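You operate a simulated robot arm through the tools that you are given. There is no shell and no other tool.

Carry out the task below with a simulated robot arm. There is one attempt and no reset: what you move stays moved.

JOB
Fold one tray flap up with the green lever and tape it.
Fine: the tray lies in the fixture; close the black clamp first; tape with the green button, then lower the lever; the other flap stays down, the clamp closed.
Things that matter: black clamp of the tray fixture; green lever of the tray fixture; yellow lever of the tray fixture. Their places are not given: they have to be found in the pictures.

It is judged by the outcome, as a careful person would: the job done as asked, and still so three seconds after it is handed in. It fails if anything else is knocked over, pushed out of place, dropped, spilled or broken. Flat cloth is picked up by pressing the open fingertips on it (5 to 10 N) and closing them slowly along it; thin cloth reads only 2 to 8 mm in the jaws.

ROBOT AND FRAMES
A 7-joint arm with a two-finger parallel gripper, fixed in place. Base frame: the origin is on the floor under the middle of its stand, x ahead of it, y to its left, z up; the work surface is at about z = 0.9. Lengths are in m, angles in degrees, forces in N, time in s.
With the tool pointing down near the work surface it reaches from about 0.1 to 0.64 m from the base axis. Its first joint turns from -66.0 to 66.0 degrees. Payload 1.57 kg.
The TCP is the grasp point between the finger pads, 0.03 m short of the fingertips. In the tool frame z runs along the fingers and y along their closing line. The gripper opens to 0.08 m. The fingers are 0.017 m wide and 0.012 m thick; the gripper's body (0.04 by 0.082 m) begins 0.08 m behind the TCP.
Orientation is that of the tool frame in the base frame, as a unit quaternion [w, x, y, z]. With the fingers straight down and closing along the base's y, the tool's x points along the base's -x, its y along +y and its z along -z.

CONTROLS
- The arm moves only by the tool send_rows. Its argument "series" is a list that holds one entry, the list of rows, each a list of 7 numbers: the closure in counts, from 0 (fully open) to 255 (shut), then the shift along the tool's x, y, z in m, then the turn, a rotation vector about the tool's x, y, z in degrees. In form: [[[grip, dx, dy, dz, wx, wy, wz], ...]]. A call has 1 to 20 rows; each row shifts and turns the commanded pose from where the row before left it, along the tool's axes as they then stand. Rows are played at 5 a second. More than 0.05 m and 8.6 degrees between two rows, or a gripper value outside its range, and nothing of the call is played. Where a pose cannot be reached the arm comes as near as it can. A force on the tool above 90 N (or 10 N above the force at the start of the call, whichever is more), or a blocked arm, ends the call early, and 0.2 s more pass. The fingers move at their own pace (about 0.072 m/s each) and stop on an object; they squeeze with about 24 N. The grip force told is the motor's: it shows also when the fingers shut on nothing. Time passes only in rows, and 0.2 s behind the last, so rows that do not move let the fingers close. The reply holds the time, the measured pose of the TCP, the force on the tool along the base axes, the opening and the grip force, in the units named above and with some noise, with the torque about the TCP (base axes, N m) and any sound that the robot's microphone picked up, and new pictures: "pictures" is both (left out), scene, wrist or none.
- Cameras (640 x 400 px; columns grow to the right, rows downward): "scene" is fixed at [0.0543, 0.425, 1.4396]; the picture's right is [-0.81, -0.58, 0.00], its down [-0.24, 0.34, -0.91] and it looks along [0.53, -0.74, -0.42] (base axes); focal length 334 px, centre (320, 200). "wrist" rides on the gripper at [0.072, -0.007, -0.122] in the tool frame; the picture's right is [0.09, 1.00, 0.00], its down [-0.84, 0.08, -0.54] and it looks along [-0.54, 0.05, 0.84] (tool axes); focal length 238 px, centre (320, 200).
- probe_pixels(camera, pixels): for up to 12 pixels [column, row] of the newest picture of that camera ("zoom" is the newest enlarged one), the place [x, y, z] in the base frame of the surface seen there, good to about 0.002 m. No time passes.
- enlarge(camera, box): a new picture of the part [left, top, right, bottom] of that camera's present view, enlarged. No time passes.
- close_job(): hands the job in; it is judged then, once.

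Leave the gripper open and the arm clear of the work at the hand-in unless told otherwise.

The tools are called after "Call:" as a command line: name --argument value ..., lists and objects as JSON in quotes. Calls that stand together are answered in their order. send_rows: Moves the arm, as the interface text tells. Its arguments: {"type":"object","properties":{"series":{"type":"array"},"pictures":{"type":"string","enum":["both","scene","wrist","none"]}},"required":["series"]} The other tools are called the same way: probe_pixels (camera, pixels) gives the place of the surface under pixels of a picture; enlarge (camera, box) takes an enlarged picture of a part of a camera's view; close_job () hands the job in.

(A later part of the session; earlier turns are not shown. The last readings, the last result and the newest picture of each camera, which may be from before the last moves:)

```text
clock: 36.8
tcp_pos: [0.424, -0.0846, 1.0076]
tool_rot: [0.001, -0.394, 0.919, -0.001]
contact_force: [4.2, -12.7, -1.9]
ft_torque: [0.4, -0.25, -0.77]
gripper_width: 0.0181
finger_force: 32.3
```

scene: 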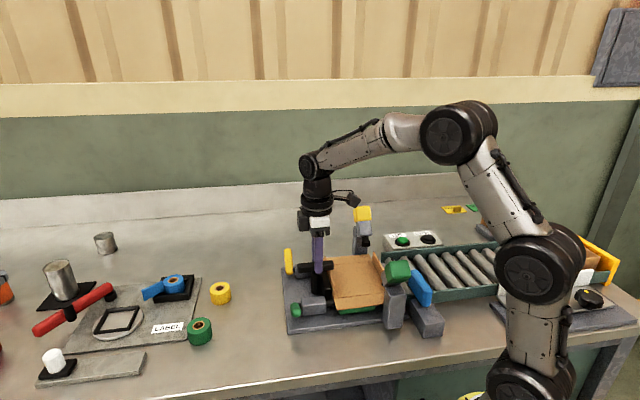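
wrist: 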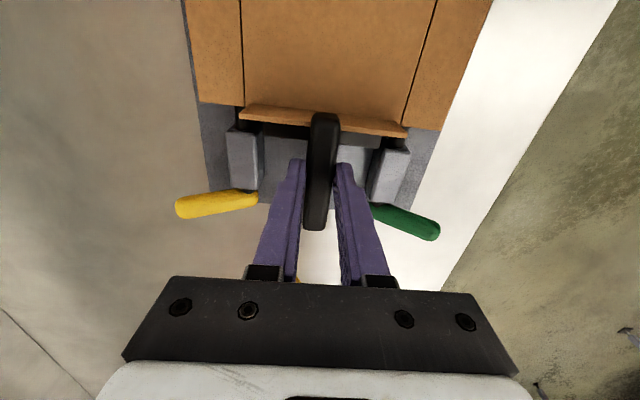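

The torque jumped to -0.77 N m at 90°: the clamp's end stop. I relax by 2°, open the fingers, and rise, then check that the bar stays turned.

Call:
send_rows --series '[[[255, 0, 0, 0, 0, 0, 2], [153, 0, 0, 0, 0, 0, 0], [153, 0, 0, 0, 0, 0, 0], [153, 0, 0, -0.02, 0, 0, 0], [153, 0, 0, -0.04, 0, 0, 0], [153, 0, 0, -0.04, 0, 0, 0], [153, 0, 0, 0, 0, 0, 0]]]'

```text
clock: 38.4
tcp_pos: [0.4243, -0.084, 1.106]
tool_rot: [0.0, -0.379, 0.925, 0.0]
contact_force: [-0.5, -0.4, 0.1]
ft_torque: [0.02, 0.01, -0.02]
gripper_width: 0.0321
finger_force: 0.1
```

scene: 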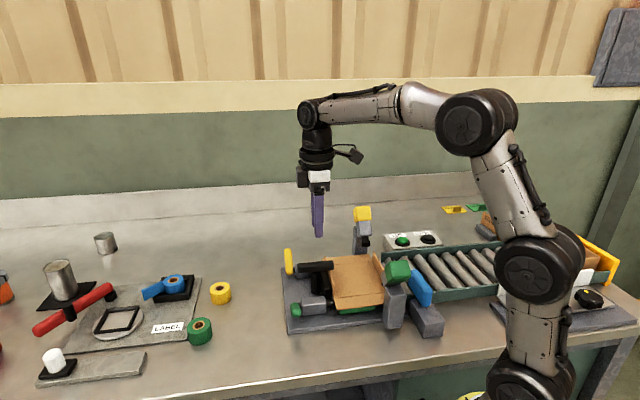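
wrist: 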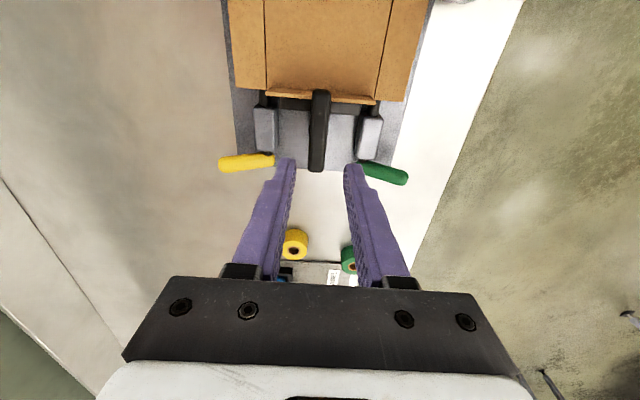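

The bar has stayed turned. I enlarge both views to verify the clamp is fully closed and look at the green lever's geometry.

Call:
enlarge --camera "wrist" --box '[210, 60, 420, 190]'

Call:
enlarge --camera "scene" --box '[275, 230, 435, 340]'

```text
3.05 times, centred on (315, 125) of wrist
```

zoom: 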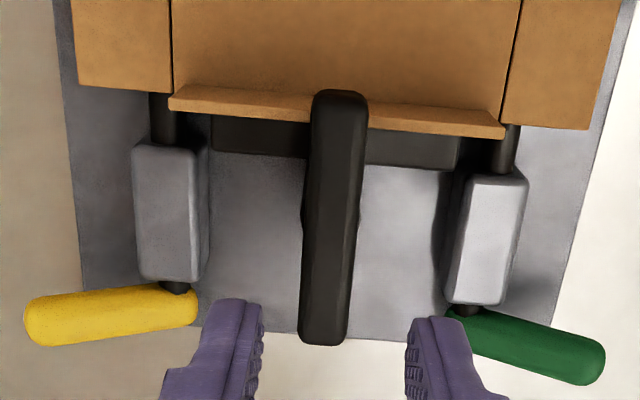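

```text
3.64 times, centred on (355, 285) of scene
```

zoom: 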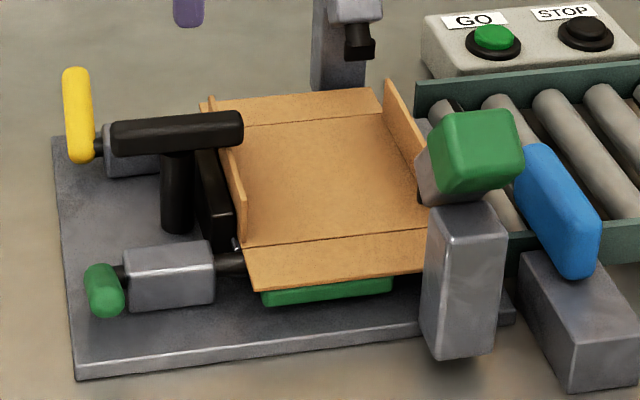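

The clamp is closed with its bar over the end wall. Now I probe the green lever handle, its shaft, the green paddle, the green press block and the yellow lever in the scene zoom.

Call:
probe_pixels --camera "zoom" --pixels '[[105, 300], [105, 285], [100, 270], [120, 272], [230, 262], [325, 292], [475, 125], [490, 170], [440, 150], [470, 230], [430, 185], [175, 128]]'

Call:
probe_pixels --camera "wrist" --pixels '[[366, 166], [375, 170], [384, 172], [394, 176], [402, 178], [363, 160], [370, 140], [376, 109], [399, 60], [376, 60], [347, 112], [320, 95]]'

```text
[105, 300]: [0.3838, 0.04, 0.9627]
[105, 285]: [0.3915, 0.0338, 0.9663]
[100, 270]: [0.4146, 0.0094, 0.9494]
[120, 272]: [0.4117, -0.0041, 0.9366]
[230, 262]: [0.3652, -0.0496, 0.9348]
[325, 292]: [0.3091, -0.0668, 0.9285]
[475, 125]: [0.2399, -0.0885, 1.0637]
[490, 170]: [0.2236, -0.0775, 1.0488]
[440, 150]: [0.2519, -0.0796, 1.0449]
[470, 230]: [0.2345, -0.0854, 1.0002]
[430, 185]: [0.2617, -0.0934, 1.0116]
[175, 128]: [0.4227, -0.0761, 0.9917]
```

```text
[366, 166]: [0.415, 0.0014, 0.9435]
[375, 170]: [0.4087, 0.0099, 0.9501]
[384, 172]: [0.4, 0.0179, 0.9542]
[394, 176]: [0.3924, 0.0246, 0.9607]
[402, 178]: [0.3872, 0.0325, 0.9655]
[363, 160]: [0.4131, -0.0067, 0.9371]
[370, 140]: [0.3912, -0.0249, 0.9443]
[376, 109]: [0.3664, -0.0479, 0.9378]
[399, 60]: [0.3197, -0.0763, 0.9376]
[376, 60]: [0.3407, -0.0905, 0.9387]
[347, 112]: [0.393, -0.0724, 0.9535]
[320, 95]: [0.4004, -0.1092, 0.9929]
```

The green handle lies at 28° above horizontal, its shaft axis at about v=-0.297, z=0.933 (my v axis is outward). I will grip the handle across its thickness (fingers closing along the shaft), so it can pivot in the pads along the arc. First I turn the tool back +89° and go above it.

Call:
send_rows --series '[[[112, 0, 0, 0, 0, 0, 8.1], [112, 0, 0, 0, 0, 0, 8.1], [112, 0, 0, 0, 0, 0, 8.1], [112, 0, 0, 0, 0, 0, 8.1], [112, 0, 0, 0, 0, 0, 8.1], [112, 0, 0, 0, 0, 0, 8.1], [112, 0, 0, 0, 0, 0, 8.1], [112, 0, 0, 0, 0, 0, 8.1], [112, 0, 0, 0, 0, 0, 8.1], [112, 0, 0, 0, 0, 0, 8.1], [112, 0, 0, 0, 0, 0, 8.1], [112, 0.0347, 0.0185, 0, 0, 0, 0], [112, 0.0347, 0.0185, 0, 0, 0, 0], [112, 0.0347, 0.0185, 0, 0, 0, 0], [112, 0, 0, 0.03, 0, 0, 0], [112, 0, 0, 0.03, 0, 0, 0], [112, 0, 0, 0, 0, 0, 0]]]'

```text
clock: 42.0
tcp_pos: [0.3884, 0.0283, 1.0459]
tool_rot: [0.0, 0.38, 0.925, 0.0]
contact_force: [0.1, -0.1, -0.6]
ft_torque: [0.01, -0.01, 0.0]
gripper_width: 0.045
finger_force: 0.1
```

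scene: 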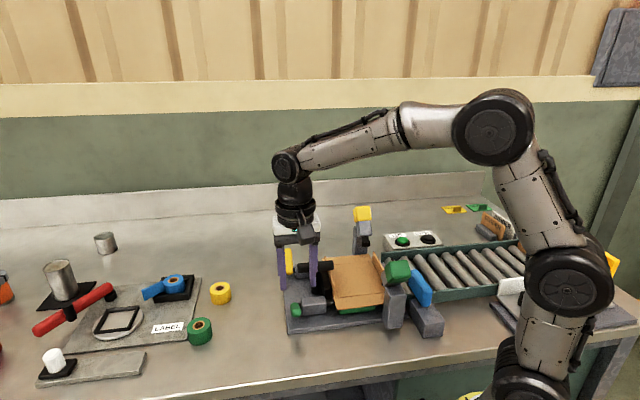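
wrist: 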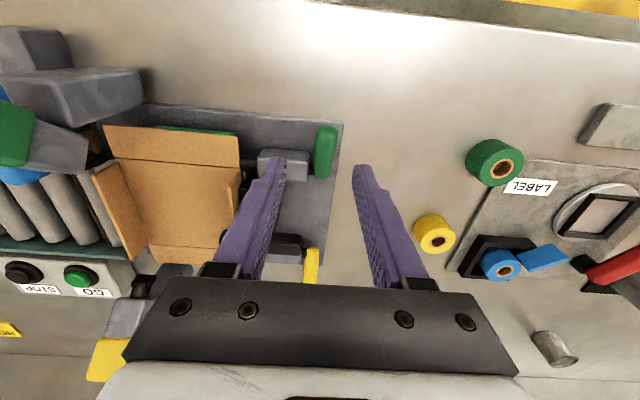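

The handle (wrist (325,150)) is between the open fingers. I go down 82 mm to straddle it without closing.

Call:
send_rows --series '[[[112, 0, 0, 0.03, 0, 0, 0], [112, 0, 0, 0.03, 0, 0, 0], [112, 0, 0, 0.022, 0, 0, 0], [112, 0, 0, 0, 0, 0, 0]]]'

```text
clock: 43.0
tcp_pos: [0.3892, 0.0292, 0.9632]
tool_rot: [0.0, 0.379, 0.925, 0.0]
contact_force: [-0.6, 0.1, 1.0]
ft_torque: [0.0, -0.03, -0.01]
gripper_width: 0.045
finger_force: 0.2
```

scene: 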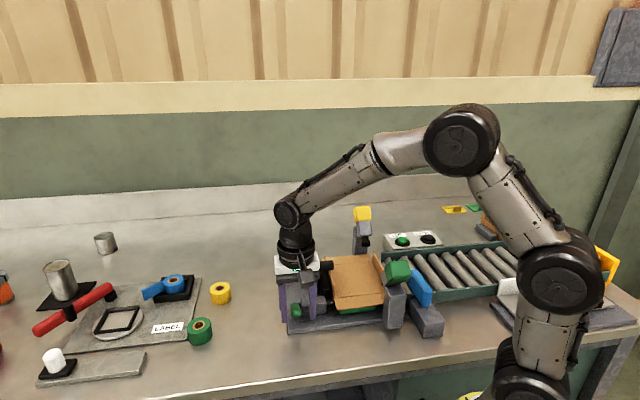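
wrist: 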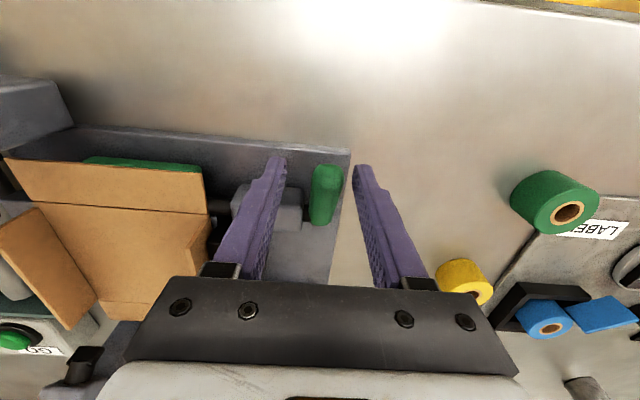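

The handle is between the fingers (wrist (325,195)). I close on it and begin the arc: the first 20° of the lever.

Call:
send_rows --series '[[[255, 0, 0, 0, 0, 0, 0], [255, 0, 0, 0, 0, 0, 0], [255, 0, 0, 0, 0, 0, 0], [255, -0.00199, 0, -0.00338, 0, 0, 0], [255, -0.00228, 0, -0.0032, 0, 0, 0], [255, -0.00255, 0, -0.00298, 0, 0, 0], [255, -0.0028, 0, -0.00275, 0, 0, 0], [255, 0, 0, 0, 0, 0, 0]]]'

```text
clock: 44.8
tcp_pos: [0.3979, 0.0263, 0.9769]
tool_rot: [0.0, 0.381, 0.924, 0.005]
contact_force: [24.6, 41.7, -13.0]
ft_torque: [0.55, 0.72, -0.3]
gripper_width: 0.0199
finger_force: 33.8
```

scene: 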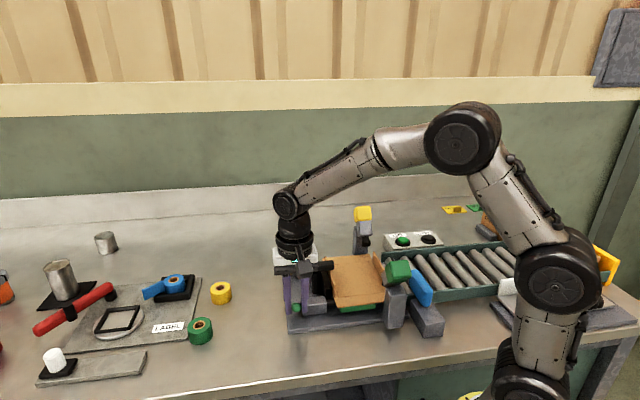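
wrist: 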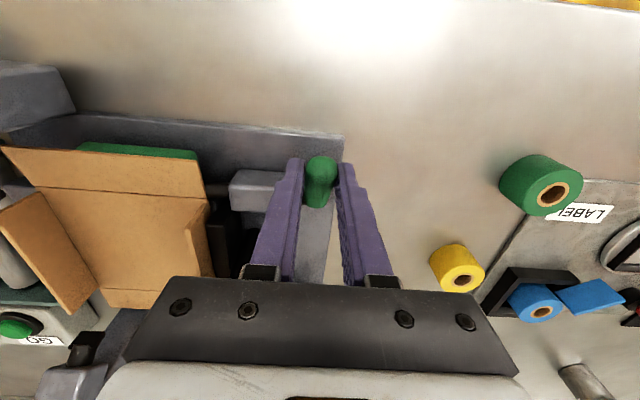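

The handle turns, but a 47 N side force along the shaft shows the handle's centre is about 4-5 mm further out than I took it. I relieve that with dy +5 mm before going on.

Call:
send_rows --series '[[[255, 0, 0.0025, 0, 0, 0, 0], [255, 0, 0.0025, 0, 0, 0, 0], [255, 0, 0, 0, 0, 0, 0]]]' --pictures "none"

```text
clock: 45.6
tcp_pos: [0.3974, 0.0268, 0.9757]
tool_rot: [-0.002, 0.38, 0.925, 0.001]
contact_force: [-3.6, 20.4, 1.6]
ft_torque: [0.65, 0.08, -0.32]
gripper_width: 0.0193
finger_force: 33.1
```

Better: about 12 N along the shaft, 17 N of lever resistance. I go on along the arc from 48° to 88° with another 1.5 mm outward.

Call:
send_rows --series '[[[255, -0.00303, 0.0015, -0.0025, 0, 0, 0], [255, -0.00323, 0, -0.00222, 0, 0, 0], [255, -0.00342, 0, -0.00194, 0, 0, 0], [255, -0.00357, 0, -0.00162, 0, 0, 0], [255, 0, 0, 0, 0, 0, 0]]]'

```text
clock: 46.8
tcp_pos: [0.4068, 0.0164, 0.9832]
tool_rot: [-0.004, 0.38, 0.925, -0.001]
contact_force: [-20.3, 11.4, -4.2]
ft_torque: [0.93, 0.64, -0.16]
gripper_width: 0.0199
finger_force: 33.5
```

scene: 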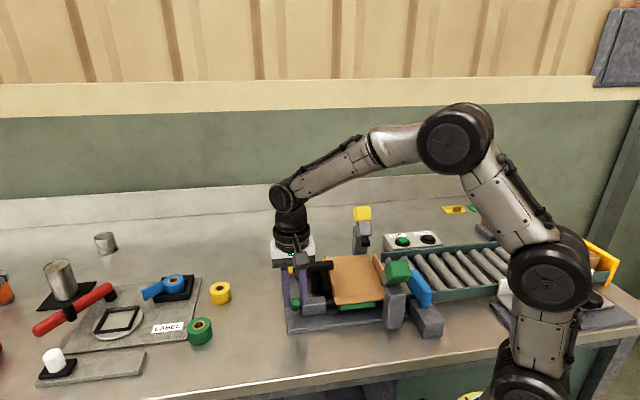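
wrist: 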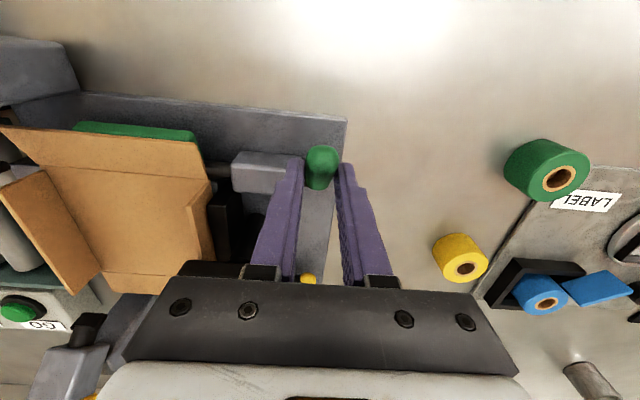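

The lever is at about 65° with 22 N resistance. I enlarge the scene to see whether the flap follows.

Call:
enlarge --camera "scene" --box '[270, 235, 430, 335]'

Call:
enlarge --camera "wrist" --box '[0, 80, 350, 300]'

```text
4.00 times, centred on (350, 285) of scene
```

zoom: 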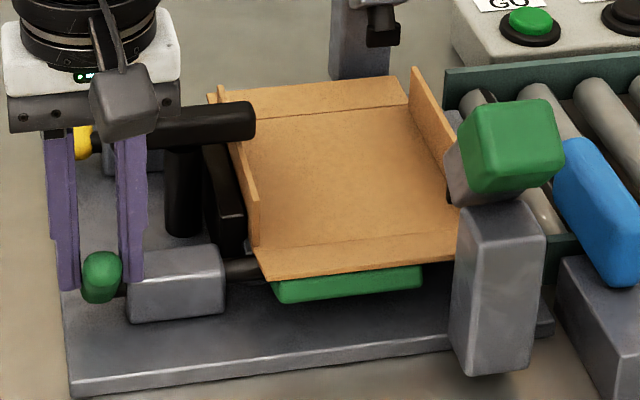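

```text
1.82 times, centred on (175, 190) of wrist
```

zoom: 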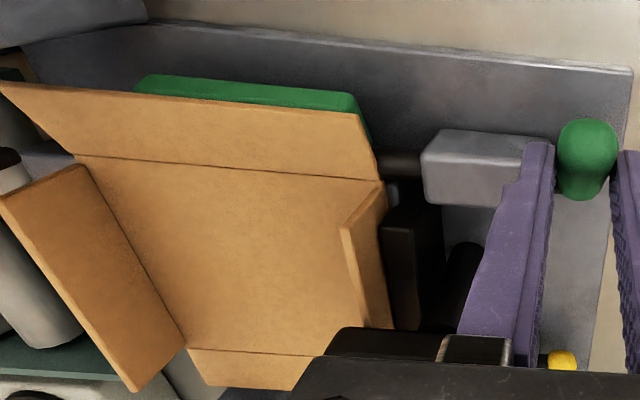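

Call:
probe_pixels --camera "zoom" --pixels '[[585, 130], [583, 160], [582, 185], [250, 90], [360, 115], [230, 130], [100, 130], [370, 170], [90, 160], [250, 180]]'

Call:
probe_pixels --camera "scene" --pixels '[[295, 300], [295, 306], [337, 303], [370, 299], [345, 307], [375, 302], [336, 297], [380, 292]]'

```text
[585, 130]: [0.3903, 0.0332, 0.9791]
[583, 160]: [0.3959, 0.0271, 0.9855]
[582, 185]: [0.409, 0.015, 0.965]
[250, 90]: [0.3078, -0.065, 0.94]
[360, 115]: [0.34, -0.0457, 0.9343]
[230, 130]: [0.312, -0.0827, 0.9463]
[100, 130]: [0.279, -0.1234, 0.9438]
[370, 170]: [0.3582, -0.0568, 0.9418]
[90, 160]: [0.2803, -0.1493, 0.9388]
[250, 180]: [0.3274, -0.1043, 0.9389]
```

```text
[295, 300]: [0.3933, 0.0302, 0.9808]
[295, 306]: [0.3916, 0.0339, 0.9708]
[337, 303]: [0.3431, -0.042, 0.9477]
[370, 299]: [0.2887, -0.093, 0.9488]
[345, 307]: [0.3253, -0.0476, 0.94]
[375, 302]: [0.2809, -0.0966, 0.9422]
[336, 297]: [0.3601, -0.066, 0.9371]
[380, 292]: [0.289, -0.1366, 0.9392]
```

The probes show the handle at about 50° and the flap lifted about 18-20°: the fingers slid 10 mm up the handle, so friction alone is not enough. I release and lift, and look whether the lever stays.

Call:
send_rows --series '[[[112, 0, 0, 0, 0, 0, 0], [112, 0, 0, 0, 0, 0, 0], [112, 0, 0, 0, 0, 0, 0], [112, 0, 0, -0.03, 0, 0, 0], [112, 0.02, 0, -0.03, 0, 0, 0], [180, 0.03, 0, 0, 0, 0, 0], [255, 0.02, 0, 0, 0, 0, 0], [255, 0, 0, 0, 0, 0, 0]]]'

```text
clock: 48.6
tcp_pos: [0.3603, 0.0668, 1.0451]
tool_rot: [-0.001, 0.379, 0.925, 0.0]
contact_force: [0.1, 0.8, -0.5]
ft_torque: [-0.01, 0.01, 0.02]
gripper_width: 0.0001
finger_force: 21.8
```

scene: 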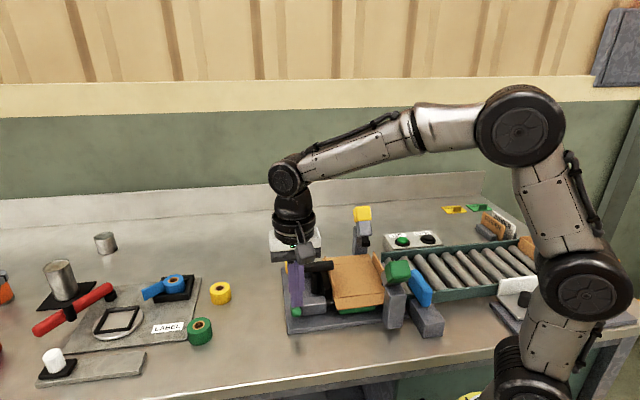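
wrist: 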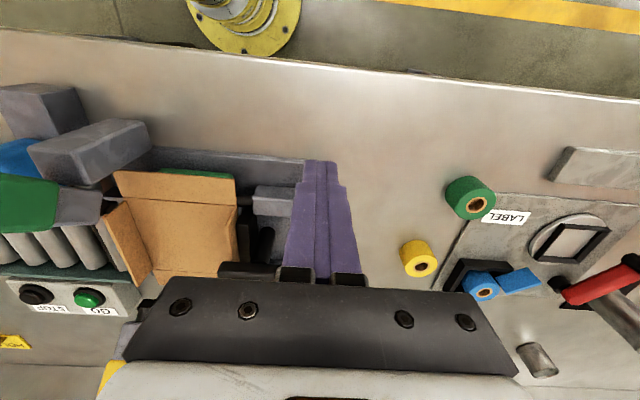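

Call:
enlarge --camera "scene" --box '[275, 250, 400, 335]'

Call:
probe_pixels --camera "scene" --pixels '[[297, 311], [298, 314], [295, 309], [337, 305], [345, 309], [375, 302], [301, 306], [299, 308]]'

```text
4.71 times, centred on (338, 292) of scene
```

zoom: 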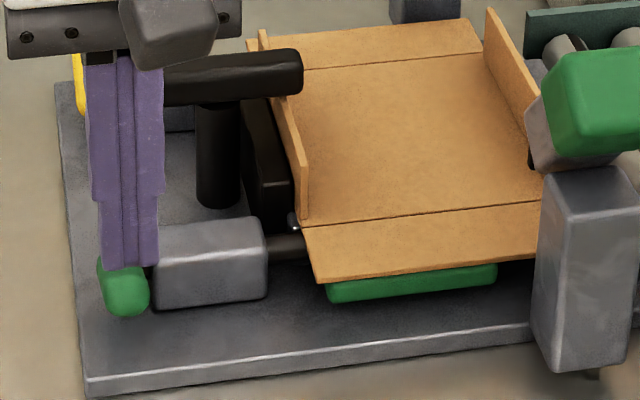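

```text
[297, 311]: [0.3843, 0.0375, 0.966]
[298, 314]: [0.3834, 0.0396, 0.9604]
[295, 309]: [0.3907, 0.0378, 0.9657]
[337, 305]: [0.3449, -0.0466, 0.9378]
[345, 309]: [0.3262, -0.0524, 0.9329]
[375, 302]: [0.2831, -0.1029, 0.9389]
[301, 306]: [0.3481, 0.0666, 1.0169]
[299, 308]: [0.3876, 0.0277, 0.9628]
```

The lever fell back to its rest: it has a return spring. So I push it instead: closed fingers outside the handle's tip (which is at v≈-0.245, z≈0.96), moving in and up along its arc. First I lower the fingers outside it, 5 mm clear.

Call:
send_rows --series '[[[255, 0, -0.002, 0.03, 0, 0, 0], [255, 0, 0, 0.03, 0, 0, 0], [255, 0, 0, 0.02, 0, 0, 0], [255, -0.01, 0, 0, 0, 0, 0], [255, -0.007, 0, 0, 0, 0, 0], [255, 0, 0, 0, 0, 0, 0]]]'

```text
clock: 50.0
tcp_pos: [0.3708, 0.0527, 0.9645]
tool_rot: [0.0, 0.379, 0.925, 0.0]
contact_force: [0.5, 0.8, -0.2]
ft_torque: [0.01, 0.03, -0.01]
gripper_width: 0.0
finger_force: 21.9
```

scene: 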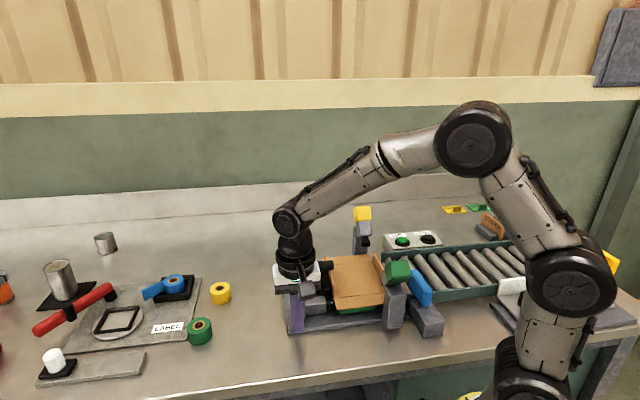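
wrist: 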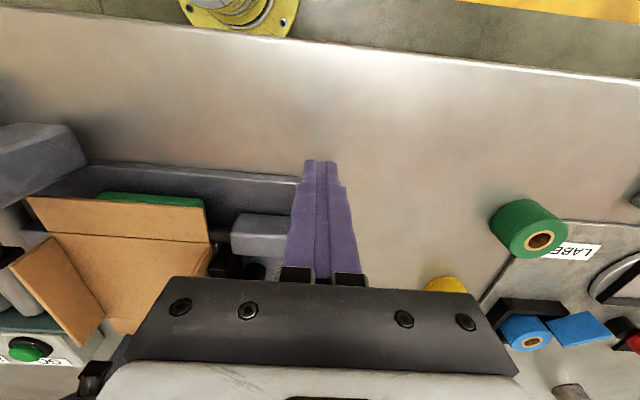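

The fingers stand just outside the handle's tip. Now I push: contact, then the first 20° along the arc (in and up).

Call:
send_rows --series '[[[255, -0.006, 0, 0, 0, 0, 0], [255, -0.003, 0, -0.003, 0, 0, 0], [255, -0.0023, 0, -0.0039, 0, 0, 0], [255, -0.0026, 0, -0.0037, 0, 0, 0], [255, -0.0029, 0, -0.0034, 0, 0, 0], [255, -0.0032, 0, -0.0032, 0, 0, 0], [255, 0, 0, 0, 0, 0, 0]]]'

```text
clock: 51.6
tcp_pos: [0.3852, 0.0384, 0.9812]
tool_rot: [0.0, 0.38, 0.925, -0.001]
contact_force: [-1.1, 0.3, 0.1]
ft_torque: [0.0, -0.02, 0.01]
gripper_width: 0.0002
finger_force: 21.6
```

scene: 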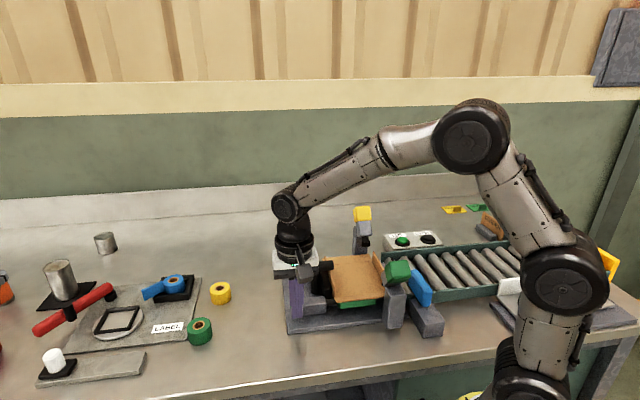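
wrist: 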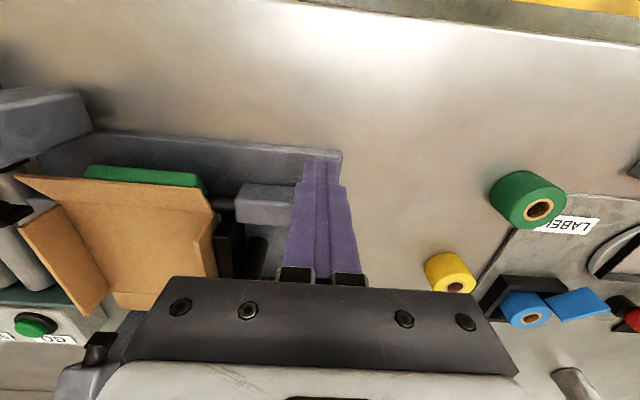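

The flap is rising (wrist view, its edge lifts) with near-zero force. I go on along the arc to about 88°.

Call:
send_rows --series '[[[255, -0.0035, 0, -0.0029, 0, 0, 0], [255, -0.0037, 0, -0.0026, 0, 0, 0], [255, -0.0039, 0, -0.0022, 0, 0, 0], [255, -0.0041, 0, -0.0019, 0, 0, 0], [255, 0, 0, 0, 0, 0, 0]]]'

```text
clock: 52.8
tcp_pos: [0.3956, 0.0273, 0.9915]
tool_rot: [0.0, 0.379, 0.925, 0.0]
contact_force: [-0.7, -0.3, 0.2]
ft_torque: [-0.03, 0.0, -0.03]
gripper_width: 0.0
finger_force: 21.7
```

scene: 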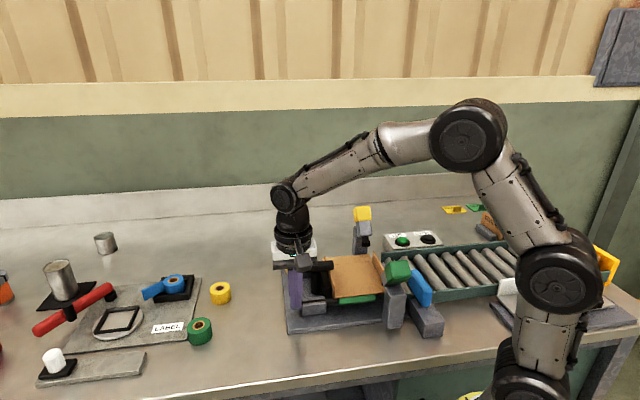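
wrist: 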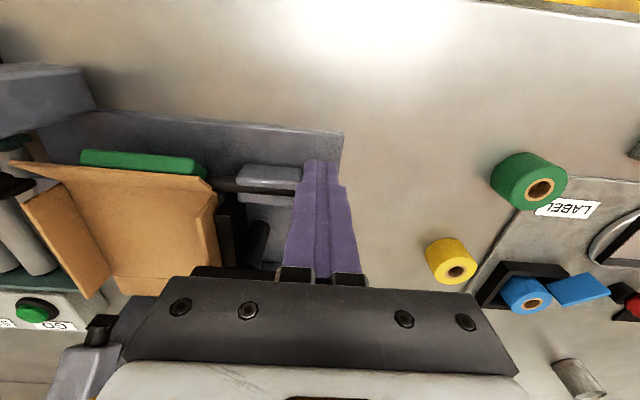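

Call:
enlarge --camera "scene" --box '[275, 240, 435, 340]'

Call:
enlarge --camera "wrist" --box '[0, 80, 360, 300]'

```text
4.00 times, centred on (355, 290) of scene
```

zoom: 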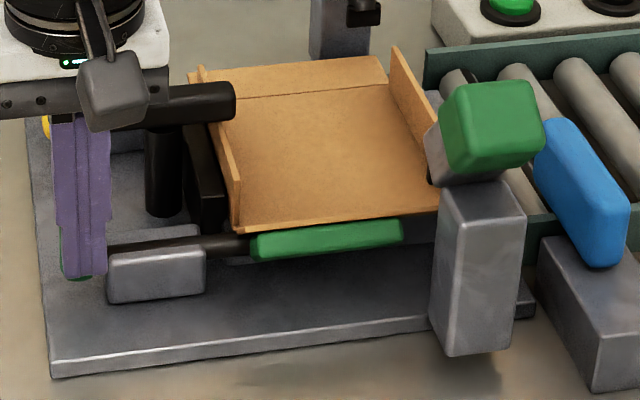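

```text
1.78 times, centred on (180, 190) of wrist
```

zoom: 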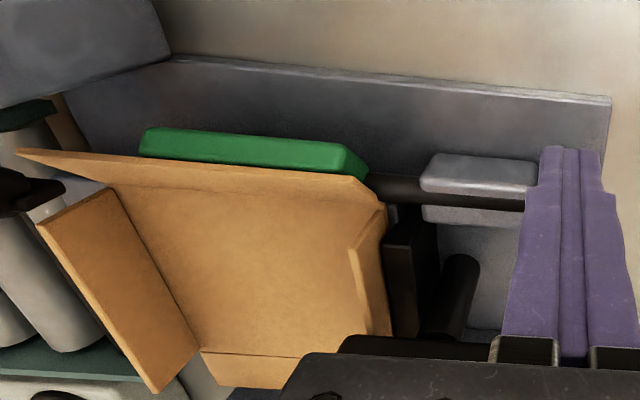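

The connecting rod now seems to run over the housing: the rotation axis is not where the rod was. I probe rod, paddle, handle and flap to understand the actual motion.

Call:
probe_pixels --camera "zoom" --pixels '[[390, 187], [450, 195], [510, 202], [250, 150], [160, 140], [340, 175], [480, 165], [120, 165], [250, 172], [355, 195], [180, 220], [430, 210]]'

Call:
probe_pixels --camera "scene" --pixels '[[294, 308], [292, 305], [310, 301], [330, 301], [340, 299], [372, 297], [350, 301], [320, 310], [345, 297], [293, 309]]'

```text
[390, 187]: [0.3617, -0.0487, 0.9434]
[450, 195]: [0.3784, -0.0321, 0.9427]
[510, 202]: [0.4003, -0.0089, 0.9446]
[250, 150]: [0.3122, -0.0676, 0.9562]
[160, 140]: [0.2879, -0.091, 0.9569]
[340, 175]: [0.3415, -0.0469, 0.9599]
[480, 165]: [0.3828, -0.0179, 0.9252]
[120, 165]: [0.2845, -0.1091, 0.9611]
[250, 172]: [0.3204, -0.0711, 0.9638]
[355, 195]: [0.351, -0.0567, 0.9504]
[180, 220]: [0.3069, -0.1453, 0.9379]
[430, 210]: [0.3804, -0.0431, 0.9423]
```

```text
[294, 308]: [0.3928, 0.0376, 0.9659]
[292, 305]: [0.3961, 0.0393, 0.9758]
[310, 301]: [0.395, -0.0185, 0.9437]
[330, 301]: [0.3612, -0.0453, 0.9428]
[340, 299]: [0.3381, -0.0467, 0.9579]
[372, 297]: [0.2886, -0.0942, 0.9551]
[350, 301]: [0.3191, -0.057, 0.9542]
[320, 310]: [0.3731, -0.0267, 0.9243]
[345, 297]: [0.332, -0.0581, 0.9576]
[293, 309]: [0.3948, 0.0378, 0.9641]
```

Now it is clear: the lever turns about the flap's fold line (v≈-0.303, z≈0.941), the rod is an offset crank, and the flap is at about 45°. I keep pushing inward with the tips rising to z≈0.975.

Call:
send_rows --series '[[[255, -0.0035, 0, -0.002, 0, 0, 0], [255, -0.0035, 0, -0.002, 0, 0, 0], [255, -0.0035, 0, -0.002, 0, 0, 0], [255, -0.0035, 0, -0.002, 0, 0, 0], [255, 0, 0, 0, 0, 0, 0]]]'

```text
clock: 54.0
tcp_pos: [0.4063, 0.0179, 1.0006]
tool_rot: [0.001, 0.379, 0.925, 0.0]
contact_force: [0.5, 0.9, -0.2]
ft_torque: [0.01, 0.03, 0.02]
gripper_width: 0.0
finger_force: 20.8
```

scene: 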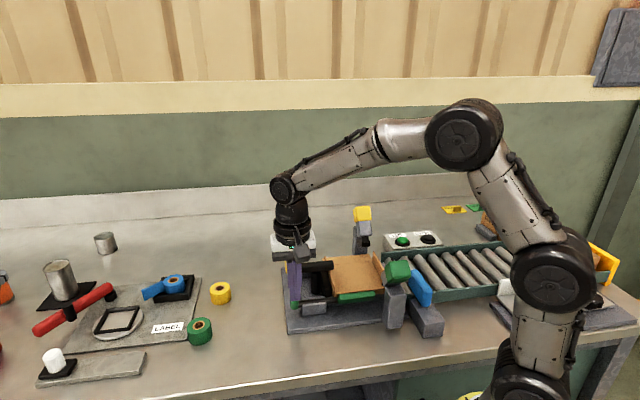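
wrist: 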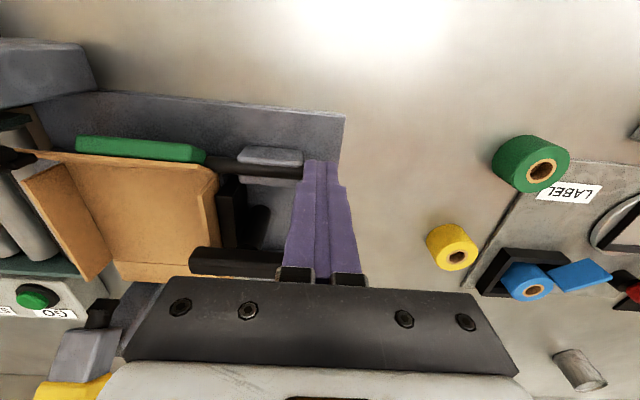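

The flap keeps rising (about 60-65°), force still near 0. I go on inward by 14 mm.

Call:
send_rows --series '[[[255, -0.0035, 0, -0.0015, 0, 0, 0], [255, -0.0035, 0, -0.0015, 0, 0, 0], [255, -0.0035, 0, -0.001, 0, 0, 0], [255, -0.0035, 0, -0.001, 0, 0, 0], [255, 0, 0, 0, 0, 0, 0]]]'

```text
clock: 55.2
tcp_pos: [0.4173, 0.0068, 1.0038]
tool_rot: [0.0, 0.379, 0.925, 0.001]
contact_force: [-0.1, -0.2, 0.2]
ft_torque: [0.0, -0.04, -0.02]
gripper_width: 0.0
finger_force: 21.3
```

scene: 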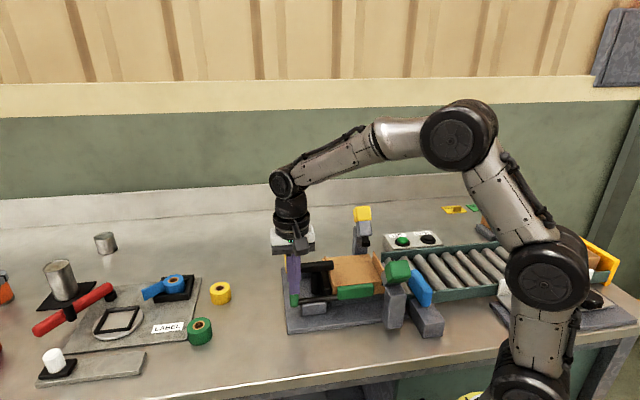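
wrist: 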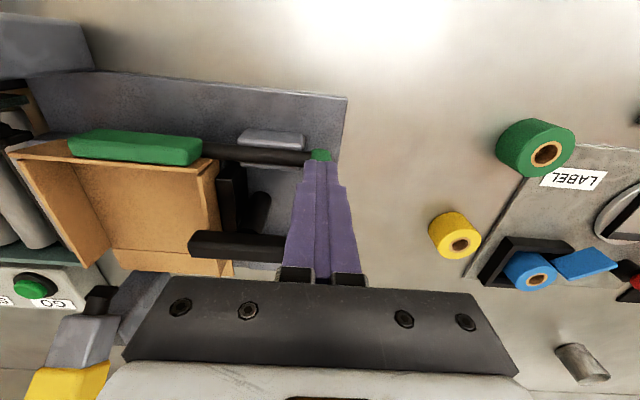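

The flap is nearly upright. I enlarge to judge the angle.

Call:
enlarge --camera "scene" --box '[275, 240, 435, 340]'

Call:
enlarge --camera "wrist" --box '[0, 80, 360, 300]'

```text
4.00 times, centred on (355, 290) of scene
```

zoom: 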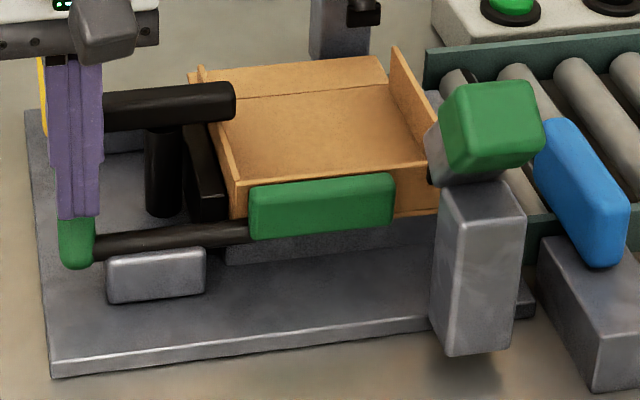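

```text
1.78 times, centred on (180, 190) of wrist
```

zoom: 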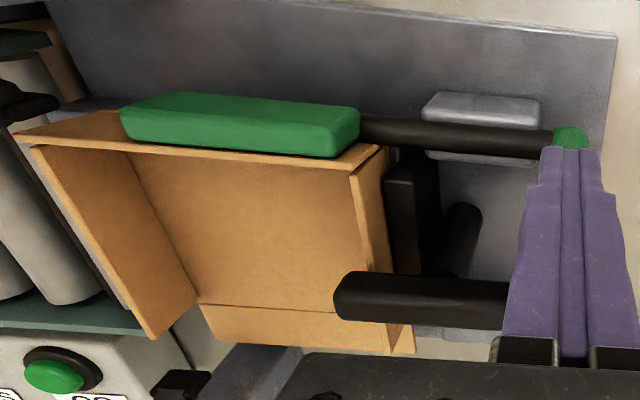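

Call:
probe_pixels --camera "zoom" --pixels '[[300, 165], [150, 145], [60, 130], [370, 160], [240, 105], [240, 140], [440, 130], [570, 135], [255, 160], [100, 120]]'

Call:
probe_pixels --camera "scene" --pixels '[[340, 287], [355, 285], [370, 283], [336, 289], [340, 299], [370, 295], [294, 304], [293, 300], [318, 299], [376, 293]]'

```text
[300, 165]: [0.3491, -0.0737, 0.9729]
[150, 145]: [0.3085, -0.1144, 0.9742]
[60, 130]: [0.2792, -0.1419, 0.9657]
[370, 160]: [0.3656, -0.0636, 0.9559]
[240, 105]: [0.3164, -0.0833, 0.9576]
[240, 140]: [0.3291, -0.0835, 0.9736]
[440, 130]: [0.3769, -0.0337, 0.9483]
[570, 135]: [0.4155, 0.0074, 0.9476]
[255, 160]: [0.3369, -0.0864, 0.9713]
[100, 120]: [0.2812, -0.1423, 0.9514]
```

```text
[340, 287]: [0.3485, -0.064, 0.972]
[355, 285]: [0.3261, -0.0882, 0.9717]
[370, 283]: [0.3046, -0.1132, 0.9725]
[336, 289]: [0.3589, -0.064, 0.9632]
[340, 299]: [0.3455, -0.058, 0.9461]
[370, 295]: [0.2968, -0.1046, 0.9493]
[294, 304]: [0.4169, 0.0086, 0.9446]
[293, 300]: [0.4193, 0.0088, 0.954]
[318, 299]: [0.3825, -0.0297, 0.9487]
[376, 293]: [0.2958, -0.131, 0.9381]
```

The flap's top edge is within 2-3 mm of vertical (about 86°). I push 2 mm steps further to find the stop.

Call:
send_rows --series '[[[255, -0.002, 0, 0, 0, 0, 0], [255, -0.002, 0, 0, 0, 0, 0], [255, -0.001, 0, 0, 0, 0, 0], [255, 0, 0, 0, 0, 0, 0]]]' --pictures "wrist"

```text
clock: 56.2
tcp_pos: [0.4184, 0.0046, 1.0046]
tool_rot: [0.0, 0.379, 0.925, 0.001]
contact_force: [-0.2, 1.0, 0.1]
ft_torque: [-0.04, 0.0, 0.02]
gripper_width: 0.0
finger_force: 21.3
```

wrist: 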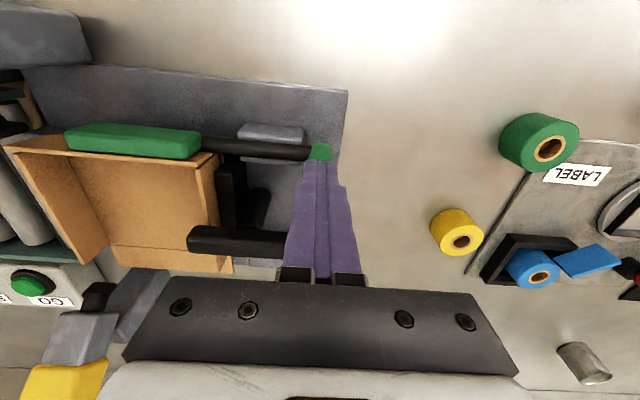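

Call:
probe_pixels --camera "wrist" --pixels '[[170, 157], [90, 148], [190, 158], [135, 130], [135, 152], [320, 150], [260, 147], [20, 148], [210, 160]]'

Call:
enlarge --camera "wrist" --box '[0, 100, 350, 290]'

```text
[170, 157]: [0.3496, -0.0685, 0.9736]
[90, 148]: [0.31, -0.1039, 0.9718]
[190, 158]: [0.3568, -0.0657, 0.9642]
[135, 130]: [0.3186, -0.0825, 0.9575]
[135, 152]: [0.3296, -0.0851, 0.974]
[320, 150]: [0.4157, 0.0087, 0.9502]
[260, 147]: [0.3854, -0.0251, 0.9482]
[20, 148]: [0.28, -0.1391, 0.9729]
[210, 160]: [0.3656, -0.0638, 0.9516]
```

```text
1.83 times, centred on (175, 195) of wrist
```

zoom: 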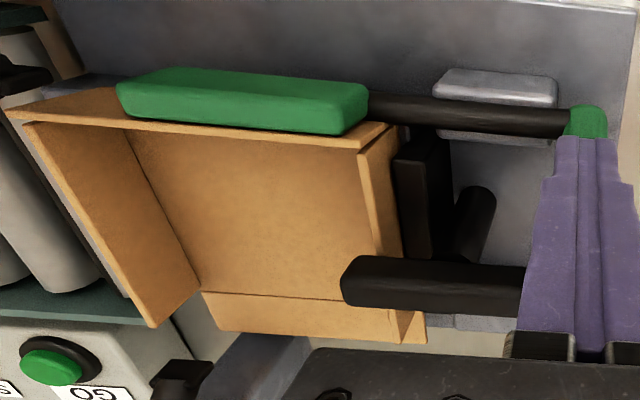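

The lever did not move in the last 5 mm, while the fingers did: it seems to have reached its upper stop and stays there by itself. I retreat a little outward and up, then check.

Call:
send_rows --series '[[[255, 0.006, 0, 0, 0, 0, 0], [255, 0.004, 0, -0.01, 0, 0, 0], [255, 0, 0, -0.03, 0, 0, 0], [255, 0, 0, -0.04, 0, 0, 0], [255, 0, 0, -0.04, 0, 0, 0], [255, 0, 0, 0, 0, 0, 0]]]'

```text
clock: 57.6
tcp_pos: [0.4127, 0.0102, 1.1237]
tool_rot: [0.001, 0.38, 0.925, 0.0]
contact_force: [-0.2, 0.0, -0.8]
ft_torque: [-0.02, -0.01, 0.01]
gripper_width: 0.0
finger_force: 21.3
```

scene: 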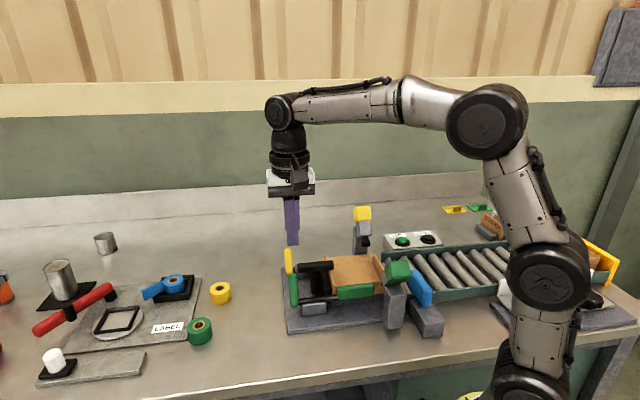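
wrist: 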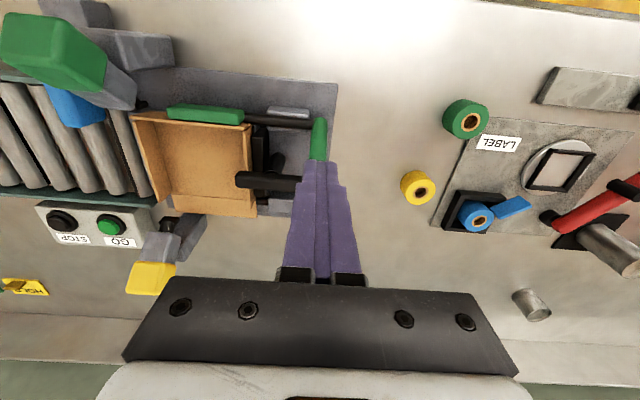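

The lever and flap stay up. Now the tape head: I enlarge the green block in both views.

Call:
enlarge --camera "wrist" --box '[0, 0, 280, 230]'

Call:
enlarge --camera "scene" --box '[275, 240, 435, 340]'

```text
1.74 times, centred on (140, 115) of wrist
```

zoom: 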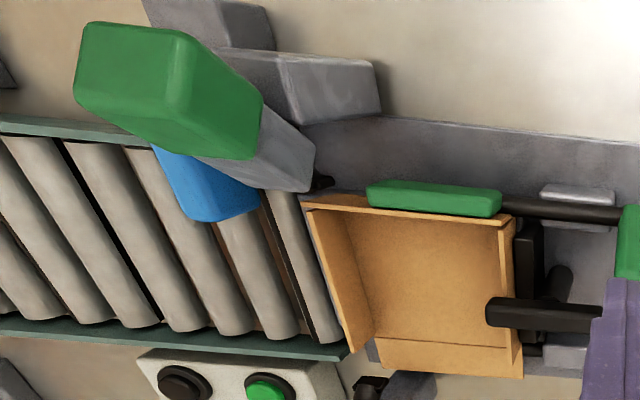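

```text
4.00 times, centred on (355, 290) of scene
```

zoom: 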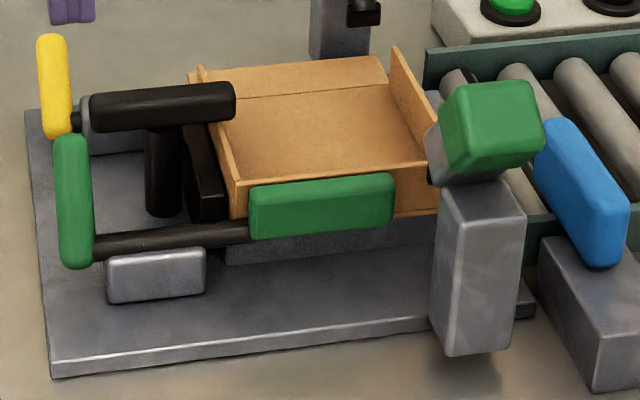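

The head seems to be a tilted body with the green cap at its upper outer end and a black nozzle at the tray's corner. I move over it for a closer look.

Call:
send_rows --series '[[[255, 0.015, -0.0322, -0.019, 0, 0, 0], [255, 0.015, -0.0322, -0.019, 0, 0, 0], [255, 0.015, -0.0322, -0.019, 0, 0, 0], [255, 0.015, -0.0322, -0.019, 0, 0, 0], [255, 0, 0, 0, 0, 0, 0]]]'

```text
clock: 58.8
tcp_pos: [0.2775, -0.0376, 1.2]
tool_rot: [0.0, 0.379, 0.925, 0.001]
contact_force: [-0.2, -0.4, -0.3]
ft_torque: [-0.01, 0.0, -0.02]
gripper_width: 0.0
finger_force: 21.3
```

scene: 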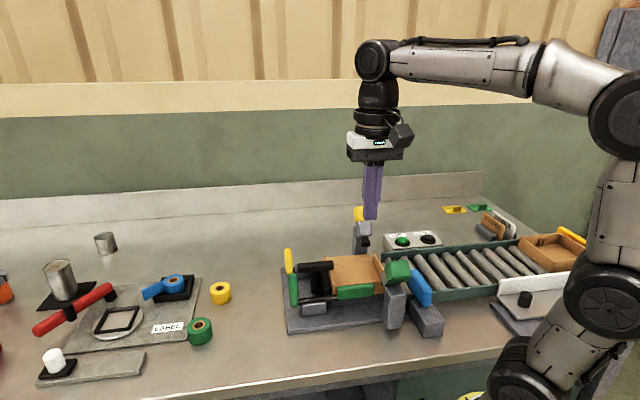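
wrist: 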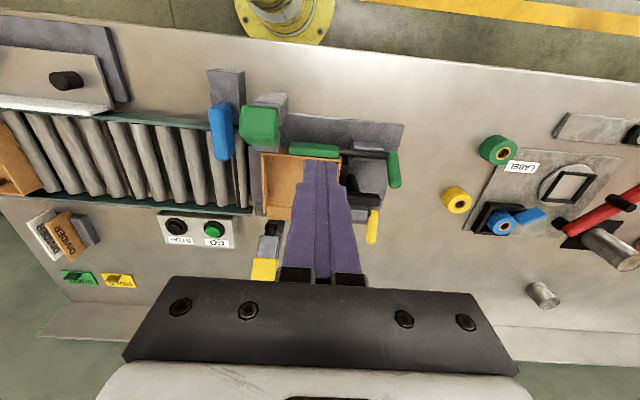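

Call:
enlarge --camera "wrist" --box '[200, 80, 320, 180]'

Call:
enlarge --camera "scene" --box '[370, 245, 450, 340]'

```text
4.00 times, centred on (260, 130) of wrist
```

zoom: 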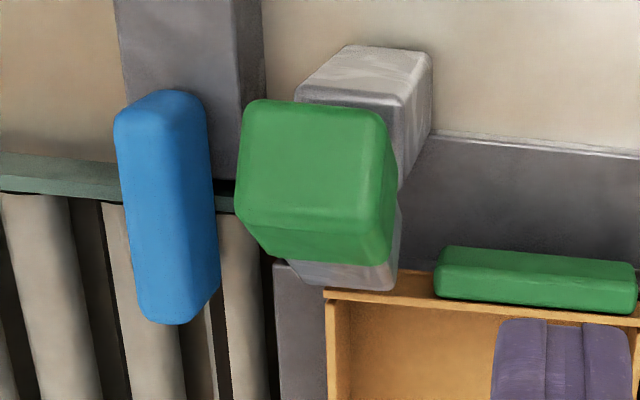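

```text
4.21 times, centred on (410, 292) of scene
```

zoom: 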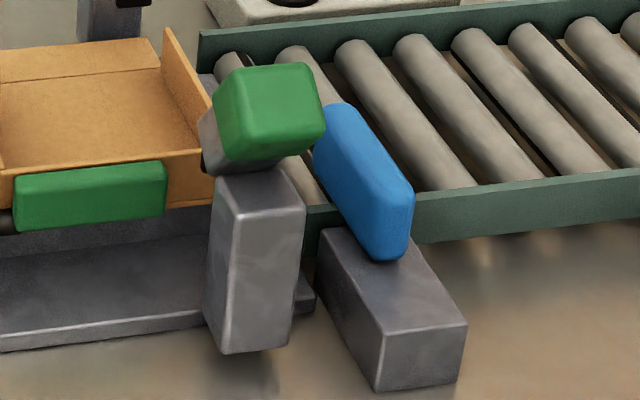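

I probe many points of the green cap's faces and the body, to find the axis it is pressed along.

Call:
probe_pixels --camera "zoom" --pixels '[[265, 75], [300, 72], [245, 82], [270, 110], [305, 105], [290, 140], [225, 110], [232, 140], [207, 140], [212, 165], [255, 170], [240, 200]]'

Call:
probe_pixels --camera "wrist" --pixels '[[250, 115], [265, 115], [279, 110], [248, 130], [270, 132], [284, 142], [260, 141], [290, 98], [280, 148], [295, 110], [264, 108], [292, 142]]'

```text
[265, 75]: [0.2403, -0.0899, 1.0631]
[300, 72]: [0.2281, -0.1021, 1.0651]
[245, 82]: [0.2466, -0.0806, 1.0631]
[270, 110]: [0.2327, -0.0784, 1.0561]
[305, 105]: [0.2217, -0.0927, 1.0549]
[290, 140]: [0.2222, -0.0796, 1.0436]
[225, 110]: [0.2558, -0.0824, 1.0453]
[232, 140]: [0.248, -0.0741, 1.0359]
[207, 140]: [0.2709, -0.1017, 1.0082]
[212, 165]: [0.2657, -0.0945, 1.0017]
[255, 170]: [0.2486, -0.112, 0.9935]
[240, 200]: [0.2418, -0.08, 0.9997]
```

```text
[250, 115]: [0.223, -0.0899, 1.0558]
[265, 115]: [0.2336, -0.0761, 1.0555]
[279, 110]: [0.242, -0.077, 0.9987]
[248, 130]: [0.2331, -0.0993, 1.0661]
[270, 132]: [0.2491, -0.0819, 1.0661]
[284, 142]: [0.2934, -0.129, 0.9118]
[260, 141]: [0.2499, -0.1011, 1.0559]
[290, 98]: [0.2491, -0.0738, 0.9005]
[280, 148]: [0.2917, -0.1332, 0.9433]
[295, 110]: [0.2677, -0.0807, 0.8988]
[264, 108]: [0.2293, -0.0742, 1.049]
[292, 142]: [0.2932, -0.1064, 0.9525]
```

The cap is tilted only in the v-z plane (about the shaft direction). I take finer probes on it, from a larger zoom.

Call:
enlarge --camera "scene" --box '[380, 255, 428, 295]'

Call:
enlarge --camera "wrist" --box '[232, 85, 312, 160]'

```text
10.00 times, centred on (404, 275) of scene
```

zoom: 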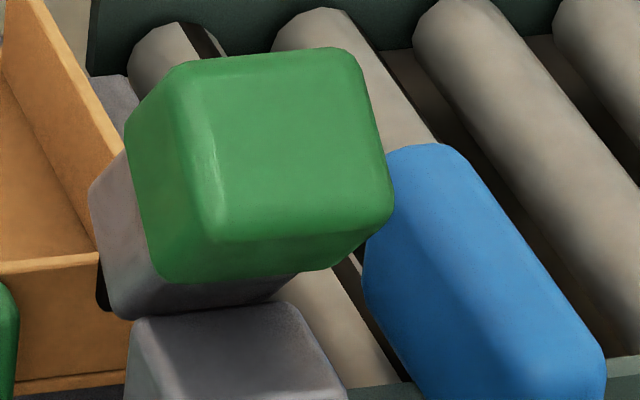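

```text
5.33 times, centred on (272, 122) of wrist
```

zoom: 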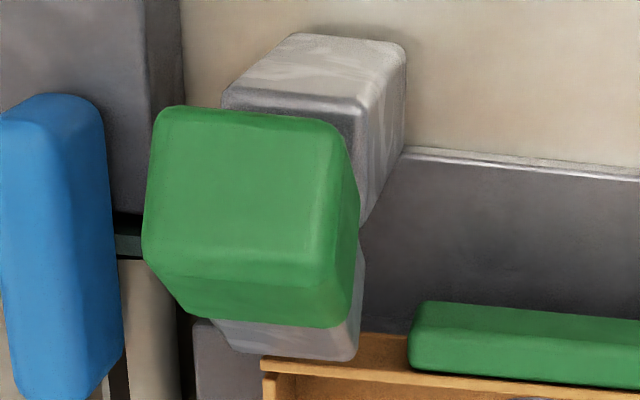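

All face points satisfy v+z≈0.832: the cap's outer face is a 45° plane about 40 mm square, centred at about (0.231,-0.085,1.056), so the head is pressed diagonally inward and down. I'll go there with closed, vertical fingers and stop 28 mm short of the face along the press direction.

Call:
send_rows --series '[[[255, 0.0144, -0.0333, 0, 0, 0, 0], [255, 0.0144, -0.0333, 0, 0, 0, 0], [255, 0, 0, 0.03, 0, 0, 0], [255, 0, 0, 0.032, 0, 0, 0], [255, 0, 0, 0.032, 0, 0, 0], [255, 0, 0, 0, 0, 0, 0]]]'

```text
clock: 60.2
tcp_pos: [0.2106, -0.0644, 1.1061]
tool_rot: [-0.001, 0.379, 0.925, -0.001]
contact_force: [-0.5, -0.3, 0.0]
ft_torque: [0.02, 0.0, 0.02]
gripper_width: 0.0
finger_force: 21.7
```

scene: 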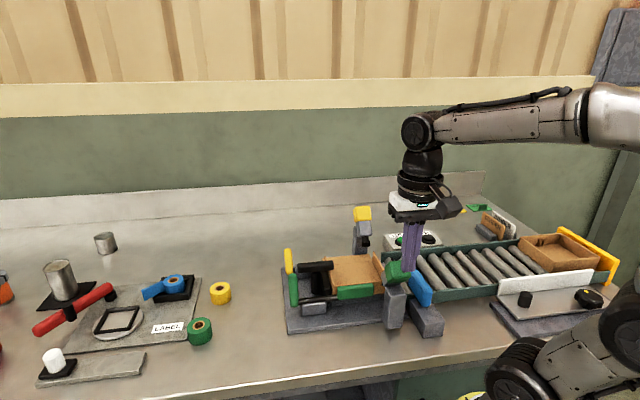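
wrist: 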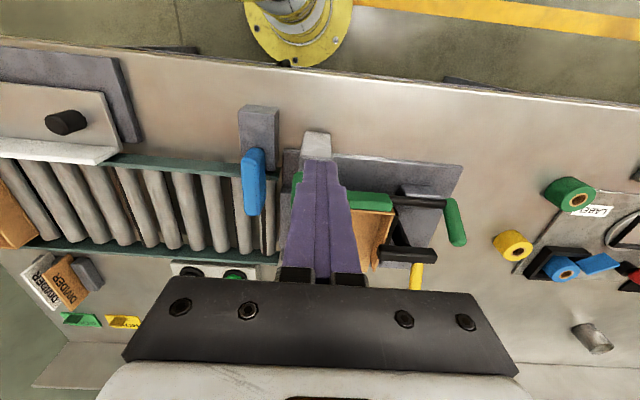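

In position: the lower finger edge is about 28 mm from the face along the press direction. I advance 24 mm diagonally and look.

Call:
send_rows --series '[[[255, -0.0085, 0, 0.0085, 0, 0, 0], [255, -0.0085, 0, 0.0085, 0, 0, 0], [255, 0, 0, 0, 0, 0, 0]]]' --pictures "scene"

Call:
enlarge --camera "scene" --box '[360, 200, 456, 320]'

```text
clock: 61.0
tcp_pos: [0.2233, -0.0768, 1.0882]
tool_rot: [0.0, 0.379, 0.925, 0.0]
contact_force: [-0.1, -0.3, -0.3]
ft_torque: [-0.02, 0.0, -0.01]
gripper_width: 0.0
finger_force: 21.4
```

scene: 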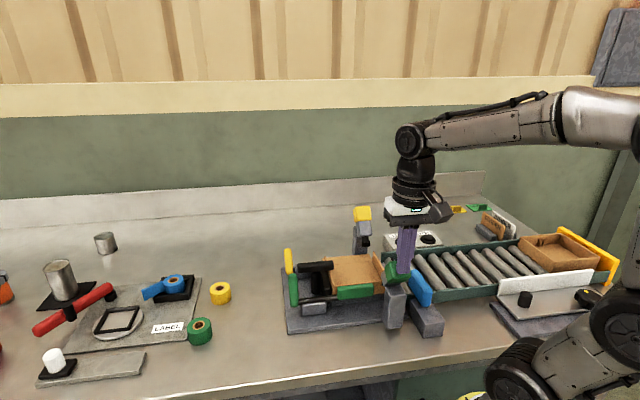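

```text
3.33 times, centred on (408, 260) of scene
```

zoom: 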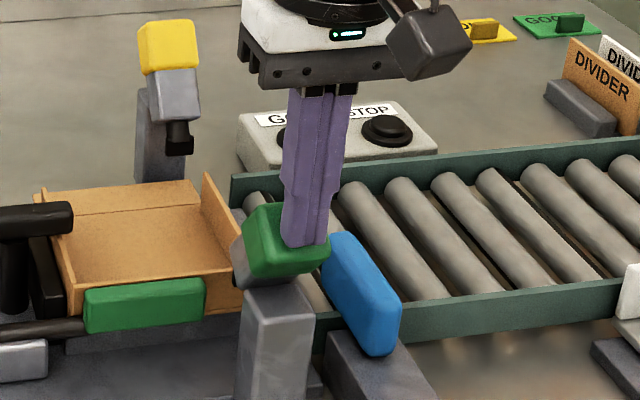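

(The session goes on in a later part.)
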